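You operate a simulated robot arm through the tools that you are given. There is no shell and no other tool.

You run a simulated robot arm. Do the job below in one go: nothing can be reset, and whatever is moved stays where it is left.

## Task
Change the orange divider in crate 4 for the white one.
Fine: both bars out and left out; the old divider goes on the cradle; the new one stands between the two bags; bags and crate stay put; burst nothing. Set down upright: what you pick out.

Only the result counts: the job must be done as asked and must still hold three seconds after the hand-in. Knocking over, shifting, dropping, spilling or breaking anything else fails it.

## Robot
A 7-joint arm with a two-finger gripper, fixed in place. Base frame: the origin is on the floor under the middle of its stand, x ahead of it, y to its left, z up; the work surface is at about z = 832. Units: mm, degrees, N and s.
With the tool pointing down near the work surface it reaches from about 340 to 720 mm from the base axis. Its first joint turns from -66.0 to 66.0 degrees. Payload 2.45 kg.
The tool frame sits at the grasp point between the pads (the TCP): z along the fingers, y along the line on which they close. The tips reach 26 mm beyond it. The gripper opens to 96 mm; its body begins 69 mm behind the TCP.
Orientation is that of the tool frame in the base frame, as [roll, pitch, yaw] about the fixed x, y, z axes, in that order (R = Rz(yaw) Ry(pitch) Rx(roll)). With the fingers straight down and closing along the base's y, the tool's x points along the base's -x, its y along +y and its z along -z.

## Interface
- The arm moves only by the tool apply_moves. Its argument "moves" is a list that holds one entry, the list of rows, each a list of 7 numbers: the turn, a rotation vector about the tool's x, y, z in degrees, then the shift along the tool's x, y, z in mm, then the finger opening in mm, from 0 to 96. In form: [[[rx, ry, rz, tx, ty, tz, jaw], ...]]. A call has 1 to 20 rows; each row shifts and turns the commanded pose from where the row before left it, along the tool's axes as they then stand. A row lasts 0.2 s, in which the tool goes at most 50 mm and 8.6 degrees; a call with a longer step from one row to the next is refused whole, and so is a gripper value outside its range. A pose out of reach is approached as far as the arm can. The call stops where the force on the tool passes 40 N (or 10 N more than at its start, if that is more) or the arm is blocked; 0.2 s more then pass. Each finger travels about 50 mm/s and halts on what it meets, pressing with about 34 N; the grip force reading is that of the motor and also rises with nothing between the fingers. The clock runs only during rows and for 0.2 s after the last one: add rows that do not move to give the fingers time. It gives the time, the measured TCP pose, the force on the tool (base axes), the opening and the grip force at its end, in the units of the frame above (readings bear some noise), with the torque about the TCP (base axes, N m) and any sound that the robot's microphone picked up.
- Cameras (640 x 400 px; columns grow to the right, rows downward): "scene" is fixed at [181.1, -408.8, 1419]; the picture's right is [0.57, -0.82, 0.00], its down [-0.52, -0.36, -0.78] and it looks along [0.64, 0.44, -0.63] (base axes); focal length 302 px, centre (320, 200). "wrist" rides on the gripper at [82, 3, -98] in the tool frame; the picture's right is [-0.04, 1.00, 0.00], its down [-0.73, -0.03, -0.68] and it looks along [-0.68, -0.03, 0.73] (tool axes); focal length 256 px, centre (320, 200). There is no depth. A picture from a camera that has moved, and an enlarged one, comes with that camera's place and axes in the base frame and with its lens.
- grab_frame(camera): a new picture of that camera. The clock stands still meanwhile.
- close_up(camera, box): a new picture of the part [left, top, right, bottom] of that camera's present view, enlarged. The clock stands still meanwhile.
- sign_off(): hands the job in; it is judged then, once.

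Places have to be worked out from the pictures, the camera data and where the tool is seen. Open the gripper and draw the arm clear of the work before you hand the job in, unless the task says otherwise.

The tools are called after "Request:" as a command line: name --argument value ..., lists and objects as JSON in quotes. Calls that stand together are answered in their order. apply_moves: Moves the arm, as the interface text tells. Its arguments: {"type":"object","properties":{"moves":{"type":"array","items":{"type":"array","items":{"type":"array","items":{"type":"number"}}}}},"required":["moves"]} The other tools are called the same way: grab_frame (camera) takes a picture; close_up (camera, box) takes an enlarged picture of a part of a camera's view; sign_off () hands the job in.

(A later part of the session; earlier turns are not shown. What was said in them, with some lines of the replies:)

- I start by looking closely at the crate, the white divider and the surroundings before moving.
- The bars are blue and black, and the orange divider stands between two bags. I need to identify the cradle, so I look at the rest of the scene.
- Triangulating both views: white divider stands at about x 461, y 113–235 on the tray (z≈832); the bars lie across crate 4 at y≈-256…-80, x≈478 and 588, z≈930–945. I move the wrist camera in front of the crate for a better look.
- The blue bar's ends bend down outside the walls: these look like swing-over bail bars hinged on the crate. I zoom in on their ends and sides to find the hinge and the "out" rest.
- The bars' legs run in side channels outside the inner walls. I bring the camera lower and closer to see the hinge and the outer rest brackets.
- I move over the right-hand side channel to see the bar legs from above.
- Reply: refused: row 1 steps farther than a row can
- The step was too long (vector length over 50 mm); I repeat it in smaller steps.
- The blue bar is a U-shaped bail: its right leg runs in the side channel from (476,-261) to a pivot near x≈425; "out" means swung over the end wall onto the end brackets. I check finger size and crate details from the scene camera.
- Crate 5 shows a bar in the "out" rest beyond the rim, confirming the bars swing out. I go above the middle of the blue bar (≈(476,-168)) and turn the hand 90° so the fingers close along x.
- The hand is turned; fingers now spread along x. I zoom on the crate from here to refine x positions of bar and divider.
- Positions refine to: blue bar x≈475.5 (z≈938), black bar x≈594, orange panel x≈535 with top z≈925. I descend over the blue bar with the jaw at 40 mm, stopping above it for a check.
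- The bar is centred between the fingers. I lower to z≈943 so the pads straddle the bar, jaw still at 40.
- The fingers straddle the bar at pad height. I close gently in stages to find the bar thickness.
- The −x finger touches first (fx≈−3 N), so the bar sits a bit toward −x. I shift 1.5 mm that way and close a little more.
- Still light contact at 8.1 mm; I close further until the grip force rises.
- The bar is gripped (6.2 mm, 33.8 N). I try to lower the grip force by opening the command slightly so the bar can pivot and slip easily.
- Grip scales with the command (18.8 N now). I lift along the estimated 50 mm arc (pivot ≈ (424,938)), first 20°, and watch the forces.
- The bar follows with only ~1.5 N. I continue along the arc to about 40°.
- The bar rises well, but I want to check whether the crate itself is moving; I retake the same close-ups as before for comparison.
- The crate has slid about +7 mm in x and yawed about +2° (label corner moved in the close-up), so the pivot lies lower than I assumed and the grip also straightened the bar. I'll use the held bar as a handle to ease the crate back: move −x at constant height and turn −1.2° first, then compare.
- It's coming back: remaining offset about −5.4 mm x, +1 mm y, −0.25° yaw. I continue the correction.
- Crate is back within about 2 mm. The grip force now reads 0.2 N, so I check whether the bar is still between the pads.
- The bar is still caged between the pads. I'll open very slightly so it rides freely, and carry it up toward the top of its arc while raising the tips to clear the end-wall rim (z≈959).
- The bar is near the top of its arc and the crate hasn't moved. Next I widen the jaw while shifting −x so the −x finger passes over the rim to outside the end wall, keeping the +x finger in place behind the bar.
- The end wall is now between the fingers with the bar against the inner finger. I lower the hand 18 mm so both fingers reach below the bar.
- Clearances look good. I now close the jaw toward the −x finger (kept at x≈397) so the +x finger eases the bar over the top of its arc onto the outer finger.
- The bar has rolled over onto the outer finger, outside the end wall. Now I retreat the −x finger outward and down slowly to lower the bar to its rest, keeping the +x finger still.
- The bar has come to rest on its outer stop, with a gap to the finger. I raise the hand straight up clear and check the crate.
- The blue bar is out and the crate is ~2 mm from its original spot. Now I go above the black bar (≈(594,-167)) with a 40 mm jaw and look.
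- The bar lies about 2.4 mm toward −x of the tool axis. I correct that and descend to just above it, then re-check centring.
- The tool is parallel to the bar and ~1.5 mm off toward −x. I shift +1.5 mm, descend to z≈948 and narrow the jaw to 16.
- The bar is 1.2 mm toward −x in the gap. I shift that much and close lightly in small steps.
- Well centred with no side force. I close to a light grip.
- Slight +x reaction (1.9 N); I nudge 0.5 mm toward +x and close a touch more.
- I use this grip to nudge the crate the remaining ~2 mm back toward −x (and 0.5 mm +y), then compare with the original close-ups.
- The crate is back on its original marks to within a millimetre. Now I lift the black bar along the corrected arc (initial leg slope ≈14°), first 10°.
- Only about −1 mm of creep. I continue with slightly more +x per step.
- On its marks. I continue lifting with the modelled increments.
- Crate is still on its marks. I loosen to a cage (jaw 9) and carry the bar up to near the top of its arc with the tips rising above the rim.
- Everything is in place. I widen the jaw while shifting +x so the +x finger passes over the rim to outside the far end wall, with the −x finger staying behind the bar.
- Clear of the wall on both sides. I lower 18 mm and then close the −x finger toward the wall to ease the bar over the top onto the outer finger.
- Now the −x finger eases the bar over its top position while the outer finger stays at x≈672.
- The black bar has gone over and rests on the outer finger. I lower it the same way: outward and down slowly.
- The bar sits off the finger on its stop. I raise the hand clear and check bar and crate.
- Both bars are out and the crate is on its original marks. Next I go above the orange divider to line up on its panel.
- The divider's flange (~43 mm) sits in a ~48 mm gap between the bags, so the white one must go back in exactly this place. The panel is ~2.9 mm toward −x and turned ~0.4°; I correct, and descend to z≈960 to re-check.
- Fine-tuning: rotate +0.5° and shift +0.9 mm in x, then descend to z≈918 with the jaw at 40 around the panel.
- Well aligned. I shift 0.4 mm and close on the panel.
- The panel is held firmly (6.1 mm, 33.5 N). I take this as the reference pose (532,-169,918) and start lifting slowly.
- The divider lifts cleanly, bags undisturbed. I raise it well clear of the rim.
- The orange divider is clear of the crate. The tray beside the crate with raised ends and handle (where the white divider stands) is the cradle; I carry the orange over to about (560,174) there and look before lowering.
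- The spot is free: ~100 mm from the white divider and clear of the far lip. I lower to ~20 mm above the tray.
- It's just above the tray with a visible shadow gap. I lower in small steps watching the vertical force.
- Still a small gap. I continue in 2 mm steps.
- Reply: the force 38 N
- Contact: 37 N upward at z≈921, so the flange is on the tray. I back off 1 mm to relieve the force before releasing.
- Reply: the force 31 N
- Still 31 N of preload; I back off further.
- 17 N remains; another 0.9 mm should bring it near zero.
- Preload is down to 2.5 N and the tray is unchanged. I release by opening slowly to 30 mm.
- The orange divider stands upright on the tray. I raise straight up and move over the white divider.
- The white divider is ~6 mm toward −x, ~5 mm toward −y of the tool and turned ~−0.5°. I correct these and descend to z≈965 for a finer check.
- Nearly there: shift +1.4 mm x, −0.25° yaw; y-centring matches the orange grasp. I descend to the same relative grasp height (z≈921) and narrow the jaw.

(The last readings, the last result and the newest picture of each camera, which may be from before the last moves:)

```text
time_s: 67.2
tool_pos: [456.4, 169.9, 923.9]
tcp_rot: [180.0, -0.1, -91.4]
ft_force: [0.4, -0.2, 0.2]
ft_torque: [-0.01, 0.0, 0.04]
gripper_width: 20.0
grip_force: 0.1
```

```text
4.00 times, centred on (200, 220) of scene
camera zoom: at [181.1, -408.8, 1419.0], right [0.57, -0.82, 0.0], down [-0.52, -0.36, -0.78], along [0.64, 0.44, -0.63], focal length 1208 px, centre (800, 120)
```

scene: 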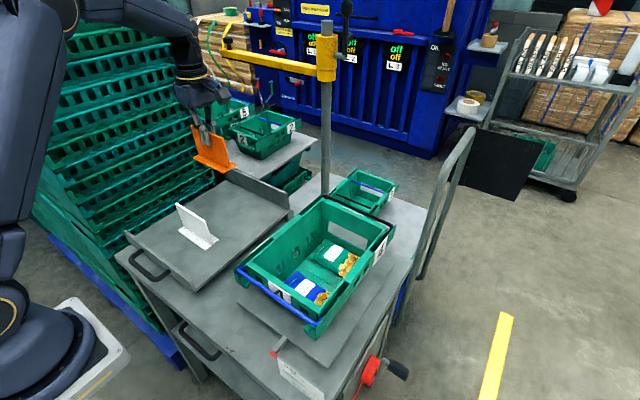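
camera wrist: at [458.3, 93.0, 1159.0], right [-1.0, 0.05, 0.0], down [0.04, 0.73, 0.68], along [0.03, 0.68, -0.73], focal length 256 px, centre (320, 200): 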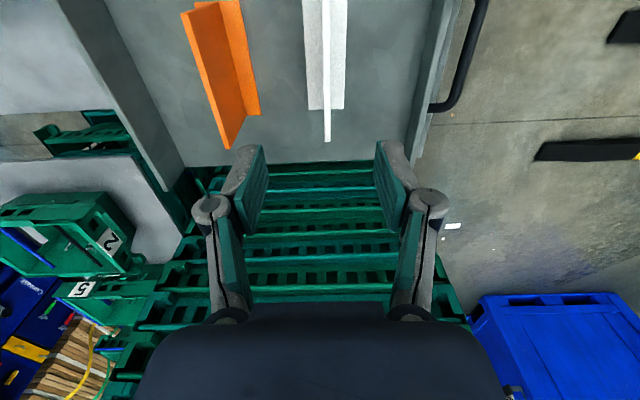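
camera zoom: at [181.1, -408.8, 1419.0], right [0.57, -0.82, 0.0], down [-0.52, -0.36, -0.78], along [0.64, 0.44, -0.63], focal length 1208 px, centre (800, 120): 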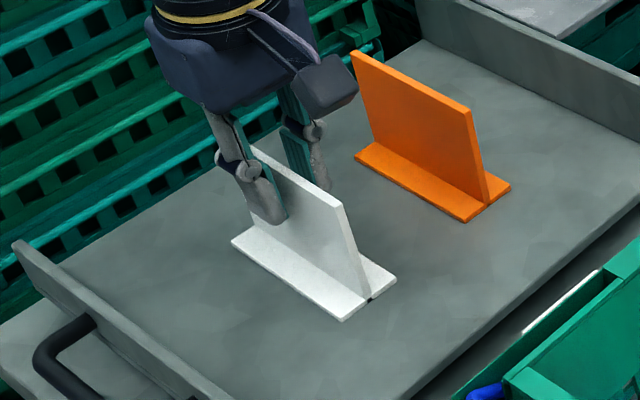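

The view matches the orange grasp closely; I shift 1.3 mm −y and 0.6 mm −x for an identical hold, then close on the white panel.

Request:
apply_moves --moves '[[[0, 0, 0, 1.3, 0.6, 0, 16], [0, 0, 0, 0, 0, 0, 12], [0, 0, 0, 0, 0, 0, 9], [0, 0, 0, 0, 0, 0, 7], [0, 0, 0, 0, 0, 0, 5], [0, 0, 0, 0, 0, 0, 3], [0, 0, 0, 0, 0, 0, 3]]]'

Request:
close_up --camera "wrist" --box '[220, 20, 420, 220]'

```text
time_s: 68.8
tool_pos: [455.6, 168.8, 923.9]
tcp_rot: [-179.9, 0.1, -91.3]
ft_force: [-0.2, -0.4, 0.2]
ft_torque: [-0.01, 0.02, -0.02]
gripper_width: 6.3
grip_force: 34.4
```

```text
2.00 times, centred on (320, 120) of wrist
camera zoom: at [451.4, 86.9, 1021.8], right [-1.0, 0.06, 0.0], down [0.05, 0.73, 0.68], along [0.04, 0.68, -0.73], focal length 512 px, centre (320, 360)
```

zoom: 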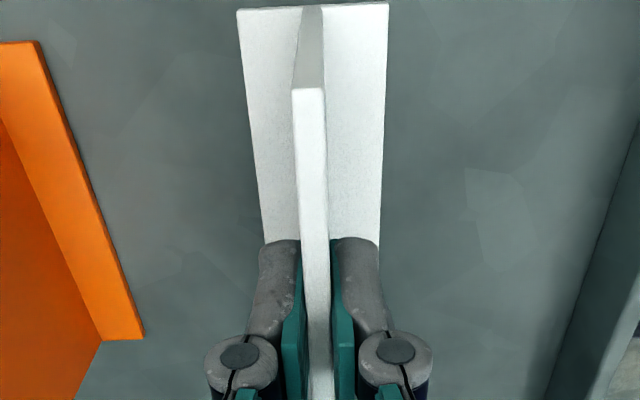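

The hold matches the orange one almost pixel for pixel. I lift the white divider straight up 170 mm, slowly at first.

Request:
apply_moves --moves '[[[0, 0, 0, 0, 0, -3, 3], [0, 0, 0, 0, 0, -7, 3], [0, 0, 0, 0, 0, -15, 3], [0, 0, 0, 0, 0, -30, 3], [0, 0, 0, 0, 0, -40, 3], [0, 0, 0, 0, 0, -40, 3], [0, 0, 0, 0, 0, -35, 3], [0, 0, 0, 0, 0, 0, 3]]]'

Request:
grab_frame --camera "scene"

Request:
close_up --camera "wrist" --box '[220, 20, 420, 220]'

```text
time_s: 70.6
tool_pos: [456.2, 169.7, 1091.8]
tcp_rot: [180.0, 0.0, -91.3]
ft_force: [0.0, 0.5, 0.1]
ft_torque: [0.04, 0.02, -0.02]
gripper_width: 6.2
grip_force: 33.8
```

```text
taken
```

scene: 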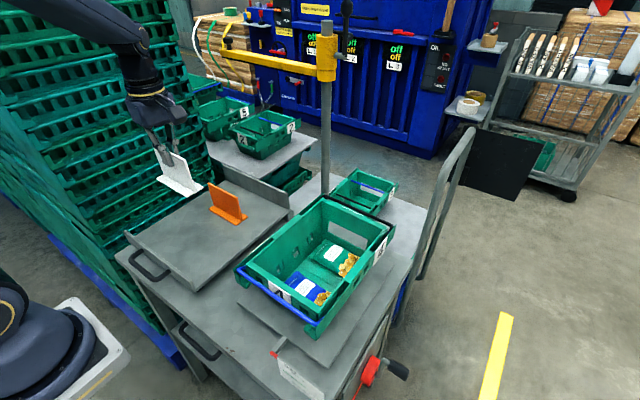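

```text
2.00 times, centred on (320, 120) of wrist
camera zoom: at [451.7, 86.8, 1190.7], right [-1.0, 0.06, 0.0], down [0.05, 0.73, 0.68], along [0.04, 0.68, -0.73], focal length 512 px, centre (320, 360)
```

zoom: 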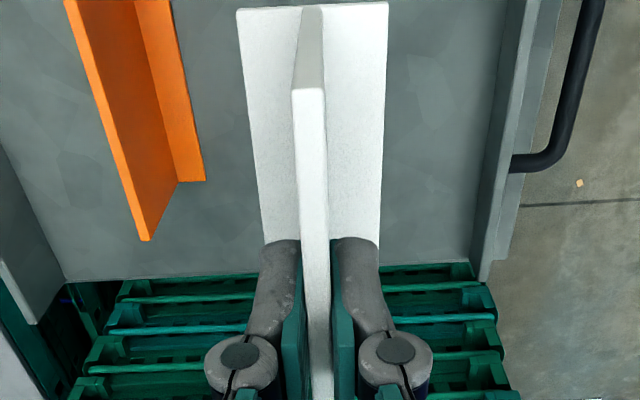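

The white divider is up and the orange still stands. I carry the white back over the crate by exactly reversing the recorded offsets (turn +0.75°, −338 mm y, +82 mm x).

Request:
apply_moves --moves '[[[0, 0, -0.75, 20, -5, 0, 3], [0, 0, 0, 38, -9, 0, 3], [0, 0, 0, 40, -10, 0, 3], [0, 0, 0, 40, -10, 0, 3], [0, 0, 0, 40, -10, 0, 3], [0, 0, 0, 40, -10, 0, 3], [0, 0, 0, 40, -10, 0, 3], [0, 0, 0, 38, -9, 0, 3], [0, 0, 0, 25, -5, 0, 3], [0, 0, 0, 16.9, -3.7, 0, 3], [0, 0, 0, 0, 0, 0, 3], [0, 0, 0, 0, 0, 0, 3]]]'

Request:
close_up --camera "wrist" --box '[180, 0, 460, 200]'

Request:
close_up --camera "scene" --box '[225, 230, 315, 320]'

```text
time_s: 73.2
tool_pos: [533.4, -168.8, 1092.1]
tcp_rot: [180.0, 0.0, -90.6]
ft_force: [0.3, 0.5, 0.0]
ft_torque: [0.01, -0.02, -0.02]
gripper_width: 6.1
grip_force: 33.3
```

```text
2.00 times, centred on (320, 100) of wrist
camera zoom: at [530.6, -250.8, 1190.0], right [-1.0, 0.05, 0.0], down [0.04, 0.73, 0.68], along [0.03, 0.68, -0.73], focal length 512 px, centre (320, 400)
```

zoom: 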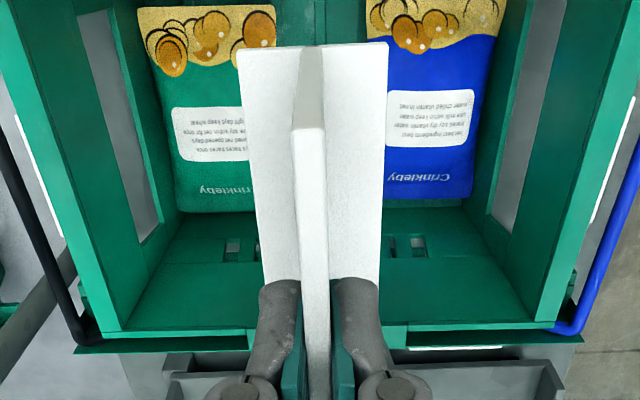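

```text
4.44 times, centred on (270, 275) of scene
camera zoom: at [181.1, -408.8, 1419.0], right [0.57, -0.82, 0.0], down [-0.52, -0.36, -0.78], along [0.64, 0.44, -0.63], focal length 1342 px, centre (542, -133)
```

zoom: 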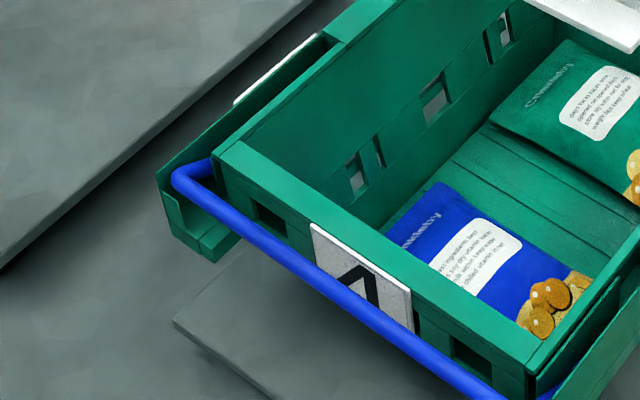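

Position looks right; I descend partway (to ~40 mm above seating) and check the flange against the gap between the bags.

Request:
apply_moves --moves '[[[0, 0, 0, 0, 0, 20, 3], [0, 0, 0, 0, 0, 35, 3], [0, 0, 0, 0, 0, 35, 3], [0, 0, 0, 0, 0, 30, 3], [0, 0, 0, 0, 0, 14, 3], [0, 0, 0, 0, 0, 0, 3], [0, 0, 0, 0, 0, 0, 3]]]'

Request:
close_up --camera "wrist" --box '[220, 20, 420, 220]'

Request:
close_up --camera "scene" --box '[270, 210, 390, 310]'

```text
time_s: 74.8
tool_pos: [532.3, -169.5, 958.1]
tcp_rot: [180.0, 0.0, -90.6]
ft_force: [0.4, -0.1, 0.3]
ft_torque: [0.0, -0.03, -0.02]
gripper_width: 6.0
grip_force: 33.7
```

```text
2.00 times, centred on (320, 120) of wrist
camera zoom: at [529.5, -251.8, 1056.3], right [-1.0, 0.05, 0.0], down [0.04, 0.73, 0.68], along [0.03, 0.68, -0.73], focal length 512 px, centre (320, 360)
```

zoom: 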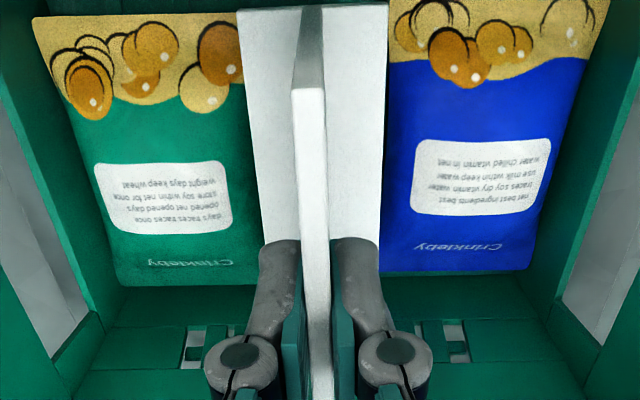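

```text
4.00 times, centred on (330, 260) of scene
camera zoom: at [181.2, -408.8, 1419.0], right [0.57, -0.82, 0.0], down [-0.52, -0.36, -0.78], along [0.64, 0.44, -0.63], focal length 1208 px, centre (280, -40)
```

zoom: 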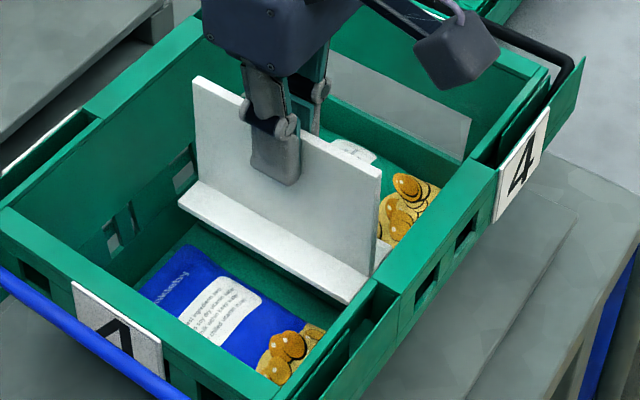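

Looks centred. I go down to 12 mm above seating, the height at which I have a reference picture of the orange divider.

Request:
apply_moves --moves '[[[0, 0, 0, 0, 0, 10, 3], [0, 0, 0, 0, 0, 10, 3], [0, 0, 0, 0, 0, 7.6, 3], [0, 0, 0, 0, 0, 0, 3], [0, 0, 0, 0, 0, 0, 3]]]'

Request:
close_up --camera "wrist" --box '[220, 20, 420, 220]'

Request:
close_up --camera "scene" --box '[225, 230, 315, 320]'

Request:
close_up --camera "scene" --box '[290, 230, 370, 310]'

```text
time_s: 76.0
tool_pos: [533.5, -169.5, 931.2]
tcp_rot: [-180.0, 0.0, -90.6]
ft_force: [-0.2, -0.1, -1.0]
ft_torque: [-0.06, -0.01, 0.02]
gripper_width: 5.8
grip_force: 33.6
```

```text
2.00 times, centred on (320, 120) of wrist
camera zoom: at [530.3, -252.3, 1028.7], right [-1.0, 0.05, 0.0], down [0.04, 0.73, 0.68], along [0.03, 0.68, -0.73], focal length 512 px, centre (320, 360)
```

zoom: 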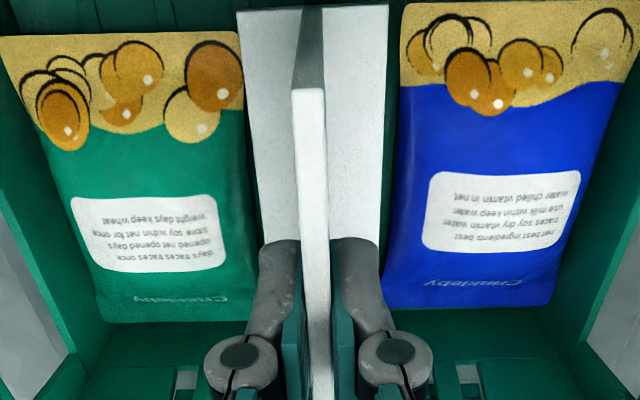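

```text
4.44 times, centred on (270, 275) of scene
camera zoom: at [181.2, -408.8, 1419.0], right [0.57, -0.82, 0.0], down [-0.52, -0.36, -0.78], along [0.64, 0.44, -0.63], focal length 1342 px, centre (542, -133)
```

zoom: 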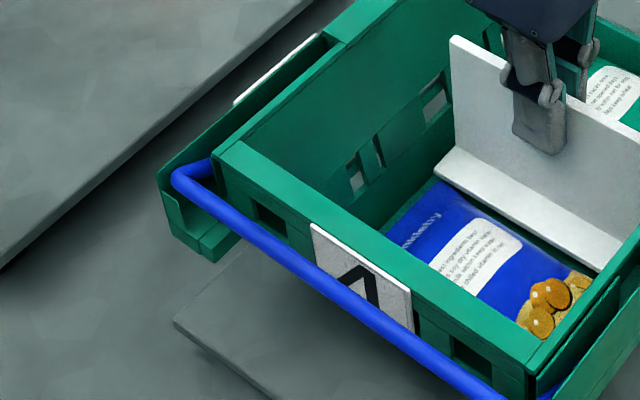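

```text
5.00 times, centred on (330, 270) of scene
camera zoom: at [181.2, -408.8, 1419.0], right [0.57, -0.82, 0.0], down [-0.52, -0.36, -0.78], along [0.64, 0.44, -0.63], focal length 1510 px, centre (270, -150)
```

zoom: 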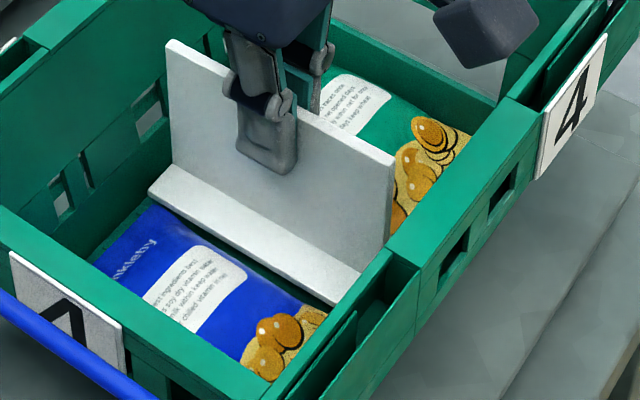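

It matches the reference picture to about a pixel. I lower 9 mm in small steps, then feel for the floor.

Request:
apply_moves --moves '[[[0, 0, 0, 0, 0, 3, 3], [0, 0, 0, 0, 0, 3, 3], [0, 0, 0, 0, 0, 3, 3], [0, 0, 0, 0, 0, 0, 3]]]'

Request:
close_up --camera "wrist" --box '[220, 20, 420, 220]'

```text
time_s: 77.0
tool_pos: [534.0, -169.7, 922.6]
tcp_rot: [-180.0, 0.0, -90.5]
ft_force: [-1.2, 1.2, -1.1]
ft_torque: [-0.01, 0.01, -0.03]
gripper_width: 6.0
grip_force: 33.4
```

```text
2.00 times, centred on (320, 120) of wrist
camera zoom: at [530.5, -252.4, 1020.3], right [-1.0, 0.05, 0.0], down [0.04, 0.73, 0.68], along [0.03, 0.68, -0.73], focal length 512 px, centre (320, 360)
```

zoom: 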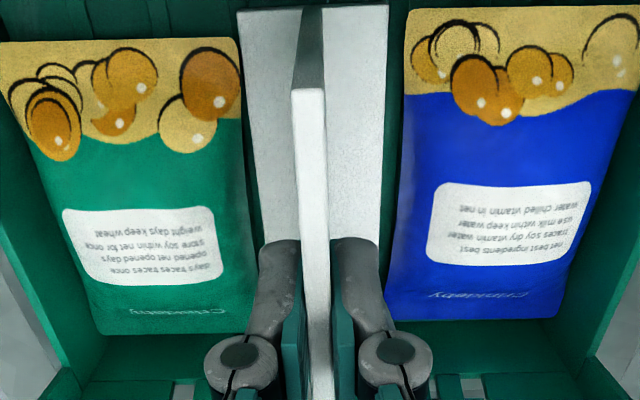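

No contact yet and gaps to both bags are visible. I continue in 1 mm steps.

Request:
apply_moves --moves '[[[0, 0, 0, 0, 0, 1, 3], [0, 0, 0, 0, 0, 1, 3], [0, 0, 0, 0, 0, 0, 3]]]'

```text
time_s: 77.8
tool_pos: [532.8, -169.1, 920.4]
tcp_rot: [-180.0, 0.0, -90.6]
ft_force: [-0.5, -0.3, -0.9]
ft_torque: [-0.04, -0.02, 0.02]
gripper_width: 5.8
grip_force: 33.9
```

Still free (fz −0.9 N). I lower another 0.8 mm and read again.

Request:
apply_moves --moves '[[[0, 0, 0, 0, 0, 0.8, 3], [0, 0, 0, 0, 0, 0, 3]]]'

```text
time_s: 78.4
tool_pos: [533.2, -169.5, 918.1]
tcp_rot: [180.0, 0.1, -90.6]
ft_force: [-0.4, -0.3, 0.0]
ft_torque: [-0.01, 0.03, 0.01]
gripper_width: 6.0
grip_force: 34.1
```

Possibly just touching (fz 0.0). I go 0.5 mm further.

Request:
apply_moves --moves '[[[0, 0, 0, 0, 0, 0.5, 3], [0, 0, 0, 0, 0, 0, 3]]]'

```text
time_s: 79.0
tool_pos: [532.6, -170.5, 919.7]
tcp_rot: [180.0, 0.0, -90.6]
ft_force: [-2.6, 1.9, 8.5]
ft_torque: [0.25, 0.04, 0.08]
gripper_width: 6.1
grip_force: 34.0
```

Contact at 8.5 N, at the expected seating height. I back off 0.5 mm and check the picture before releasing.

Request:
apply_moves --moves '[[[0, 0, 0, 0, 0, -0.5, 3], [0, 0, 0, 0, 0, 0, 3]]]'

Request:
close_up --camera "wrist" --box '[220, 20, 420, 220]'

Request:
close_up --camera "scene" --box '[225, 230, 315, 320]'

Request:
close_up --camera "scene" --box '[290, 230, 370, 310]'

```text
time_s: 79.6
tool_pos: [533.7, -170.4, 918.5]
tcp_rot: [-180.0, 0.0, -90.5]
ft_force: [-0.2, 0.3, 0.1]
ft_torque: [0.0, 0.01, 0.03]
gripper_width: 5.8
grip_force: 33.8
```

```text
2.00 times, centred on (320, 120) of wrist
camera zoom: at [530.0, -252.3, 1017.3], right [-1.0, 0.05, 0.0], down [0.04, 0.73, 0.68], along [0.03, 0.68, -0.73], focal length 512 px, centre (320, 360)
```

zoom: 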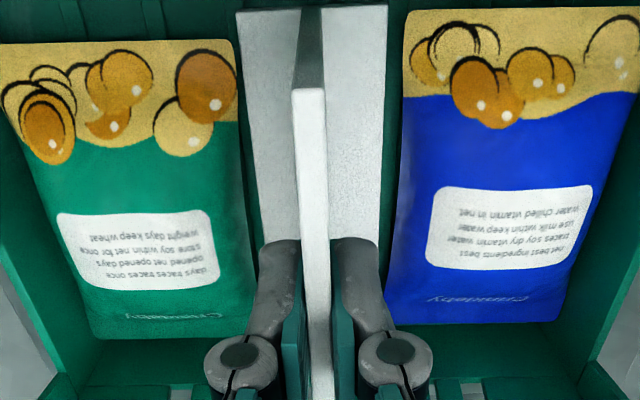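

```text
4.44 times, centred on (270, 275) of scene
camera zoom: at [181.2, -408.8, 1419.0], right [0.57, -0.82, 0.0], down [-0.52, -0.36, -0.78], along [0.64, 0.44, -0.63], focal length 1342 px, centre (542, -133)
```

zoom: 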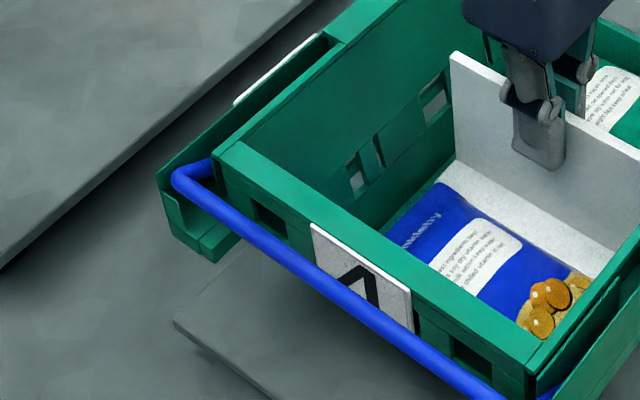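

```text
5.00 times, centred on (330, 270) of scene
camera zoom: at [181.2, -408.8, 1419.0], right [0.57, -0.82, 0.0], down [-0.52, -0.36, -0.78], along [0.64, 0.44, -0.63], focal length 1510 px, centre (270, -150)
```

zoom: 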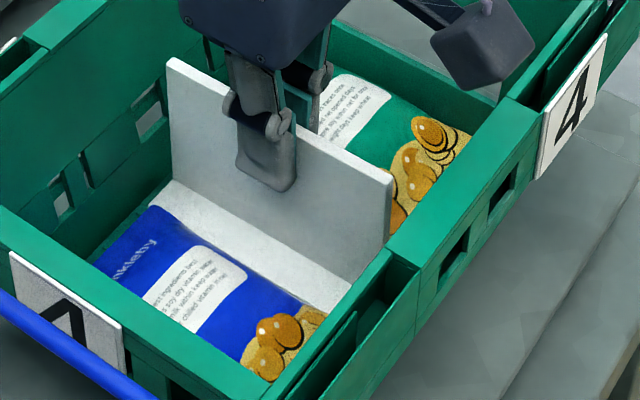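

The white divider sits exactly where the orange stood, flange flat between the bags. I release slowly.

Request:
apply_moves --moves '[[[0, 0, 0, 0, 0, 0, 5], [0, 0, 0, 0, 0, 0, 6.5], [0, 0, 0, 0, 0, 0, 8], [0, 0, 0, 0, 0, 0, 11], [0, 0, 0, 0, 0, 0, 16], [0, 0, 0, 0, 0, 0, 24], [0, 0, 0, 0, 0, 0, 30], [0, 0, 0, 0, 0, 0, 30]]]'

Request:
close_up --camera "wrist" --box '[220, 20, 420, 220]'

Request:
close_up --camera "scene" --box '[290, 230, 370, 310]'

```text
time_s: 81.4
tool_pos: [533.4, -170.3, 919.5]
tcp_rot: [-180.0, -0.1, -90.5]
ft_force: [0.3, 0.3, -0.3]
ft_torque: [-0.02, 0.02, 0.01]
gripper_width: 29.9
grip_force: 0.1
```

```text
2.00 times, centred on (320, 120) of wrist
camera zoom: at [530.2, -252.2, 1017.6], right [-1.0, 0.05, 0.0], down [0.04, 0.73, 0.68], along [0.03, 0.68, -0.73], focal length 512 px, centre (320, 360)
```

zoom: 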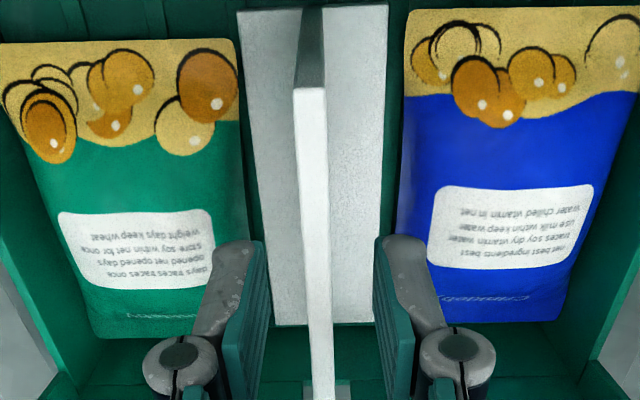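

```text
5.00 times, centred on (330, 270) of scene
camera zoom: at [181.1, -408.8, 1419.0], right [0.57, -0.82, 0.0], down [-0.52, -0.36, -0.78], along [0.64, 0.44, -0.63], focal length 1510 px, centre (270, -150)
```

zoom: 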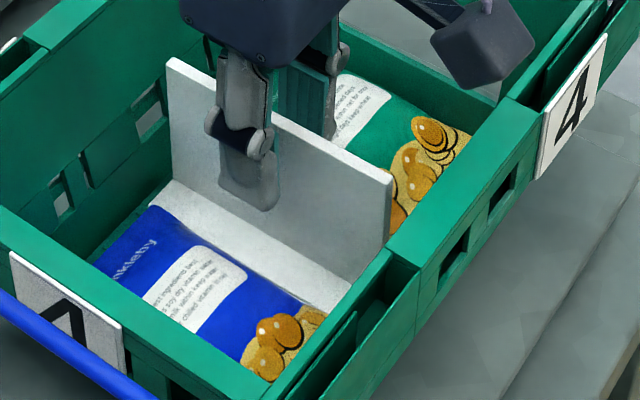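

The divider stands free and upright. I raise the hand straight up out of the crate and draw it clear, with the gripper opened.

Request:
apply_moves --moves '[[[0, 0, 0, 0, 0, -8, 30], [0, 0, 0, 0, 0, -20, 30], [0, 0, 0, 0, 0, -35, 30], [0, 0, 0, 0, 0, -40, 40], [0, 0, 0, 0, 0, -40, 60], [0, 0, 0, 0, 0, -40, 80], [0, 0, 0, 0, 20, -40, 96], [0, 0, 0, -20, 30, -20, 96], [0, 0, 0, -30, 20, 0, 96], [0, 0, 0, -35, 0, 0, 96], [0, 0, 0, -35, 0, 0, 96], [0, 0, 0, 0, 0, 0, 96]]]'

Request:
grab_frame --camera "scene"

Request:
close_up --camera "scene" --box '[225, 230, 315, 320]'

Request:
close_up --camera "scene" --box '[330, 190, 410, 270]'

Request:
close_up --camera "scene" --box '[150, 140, 290, 270]'

Request:
close_up --camera "scene" --box '[220, 160, 420, 350]'

```text
time_s: 84.0
tool_pos: [463.2, -48.9, 1165.4]
tcp_rot: [-179.9, 0.1, -90.6]
ft_force: [0.3, -1.1, 0.2]
ft_torque: [-0.02, 0.02, 0.02]
gripper_width: 96.1
grip_force: 0.1
```

```text
taken
```

scene: 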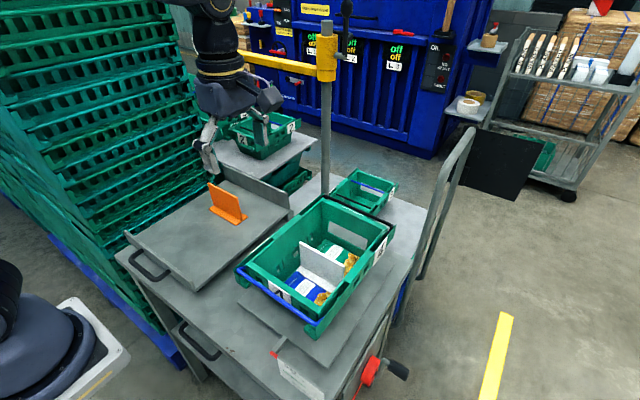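

```text
4.44 times, centred on (270, 275) of scene
camera zoom: at [181.2, -408.8, 1419.0], right [0.57, -0.82, 0.0], down [-0.52, -0.36, -0.78], along [0.64, 0.44, -0.63], focal length 1342 px, centre (542, -133)
```

zoom: 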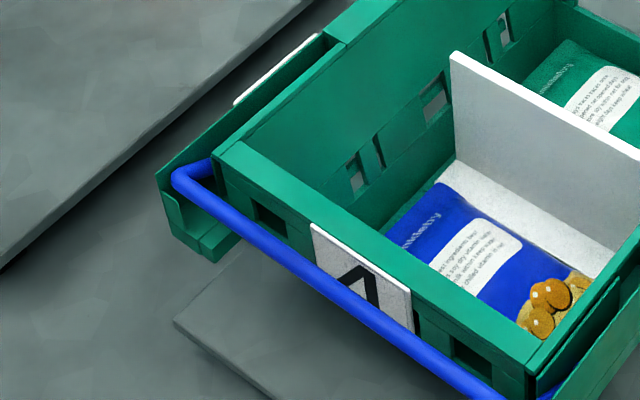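

```text
5.00 times, centred on (370, 230) of scene
camera zoom: at [181.2, -408.8, 1419.0], right [0.57, -0.82, 0.0], down [-0.52, -0.36, -0.78], along [0.64, 0.44, -0.63], focal length 1510 px, centre (70, 50)
```

zoom: 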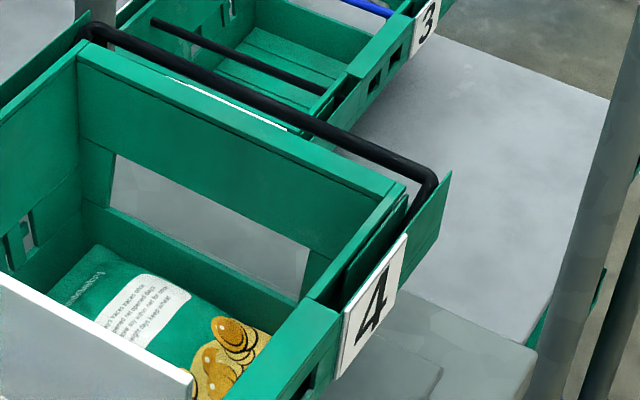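

```text
3.08 times, centred on (220, 205) of scene
camera zoom: at [181.2, -408.8, 1419.0], right [0.57, -0.82, 0.0], down [-0.52, -0.36, -0.78], along [0.64, 0.44, -0.63], focal length 929 px, centre (628, 185)
```

zoom: 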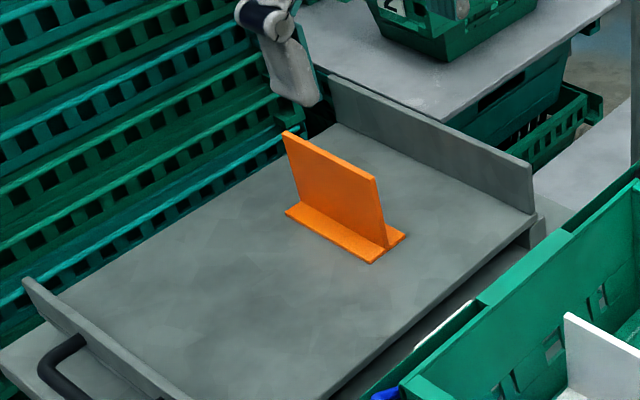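

```text
2.11 times, centred on (320, 255) of scene
camera zoom: at [181.2, -408.8, 1419.0], right [0.57, -0.82, 0.0], down [-0.52, -0.36, -0.78], along [0.64, 0.44, -0.63], focal length 636 px, centre (320, 84)
```

zoom: 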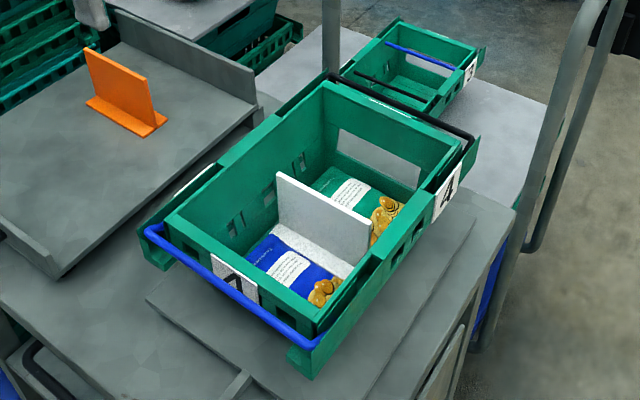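

Everything checks out: white divider between the bags, orange upright on the cradle, both bars out, crate on its original marks. I draw the arm further clear to about the starting pose.

Request:
apply_moves --moves '[[[0, 0, 0, -30, 15, -10, 96], [0, 0, 0, -30, 15, -10, 96], [0, 0, 0, -20, 10, 0, 96], [0, 0, 0, 0, 0, 0, 96], [0, 0, 0, 0, 0, 0, 96], [0, 0, 0, 0, 0, 0, 96]]]'

Request:
grab_frame --camera "scene"

Request:
grab_frame --camera "wrist"

```text
time_s: 85.4
tool_pos: [425.5, 30.5, 1182.7]
tcp_rot: [180.0, 0.0, -90.6]
ft_force: [0.2, -0.5, 0.5]
ft_torque: [-0.01, -0.02, 0.0]
gripper_width: 96.2
grip_force: 0.0
```

```text
taken
```

scene: 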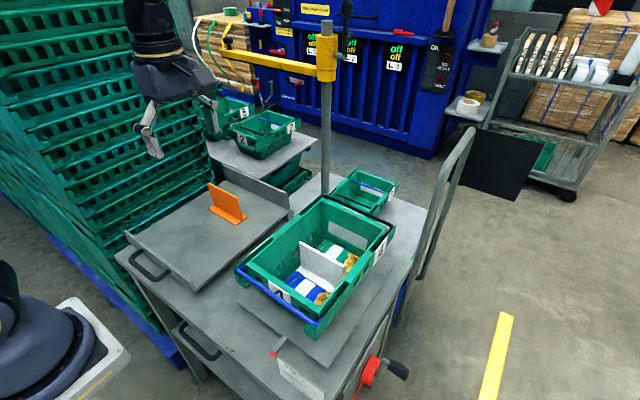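

```text
taken
camera wrist: at [423.0, -51.3, 1280.4], right [-1.0, 0.05, 0.0], down [0.04, 0.73, 0.68], along [0.03, 0.68, -0.73], focal length 256 px, centre (320, 200)
```

wrist: 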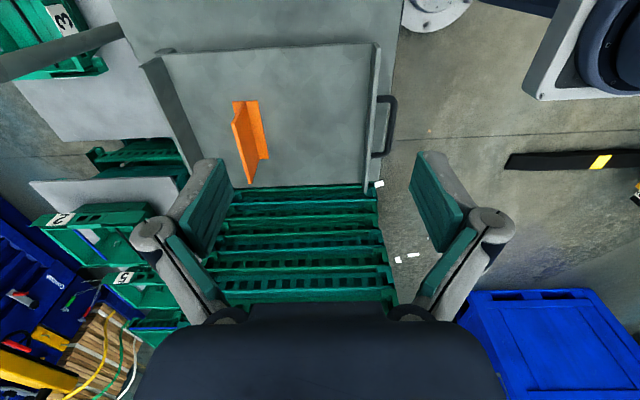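

The arm is clear with the gripper open, and the scene is stable: the white divider is in place, the orange one is upright on the cradle, and both bars are out. I hand the job in.

Request:
sign_off

```text
The job is handed in.
```

The white divider now stands in crate 4 between the two bags, in the orange one's old place. I've handed the job in; no result has come back yet.

- **Orange divider:** it stands upright on the tray with raised ends beside the crate. Nothing in view was labelled as the cradle, so taking that tray to be it was my judgement.
- **Bars:** I took "out" to mean swung over, as one bar already is on crate 5. The blue and black bars are both swung over the end walls, resting on their outer stops.
- **Crate:** while I was lifting the blue bar, the crate slid about 7 mm and turned about 2°. I eased it back using the bars as handles, and in the pictures it sits within about 1 mm of where it started.
- **Bags:** they moved and came back with the crate. They look undamaged.

The arm is clear of the work with the gripper open.
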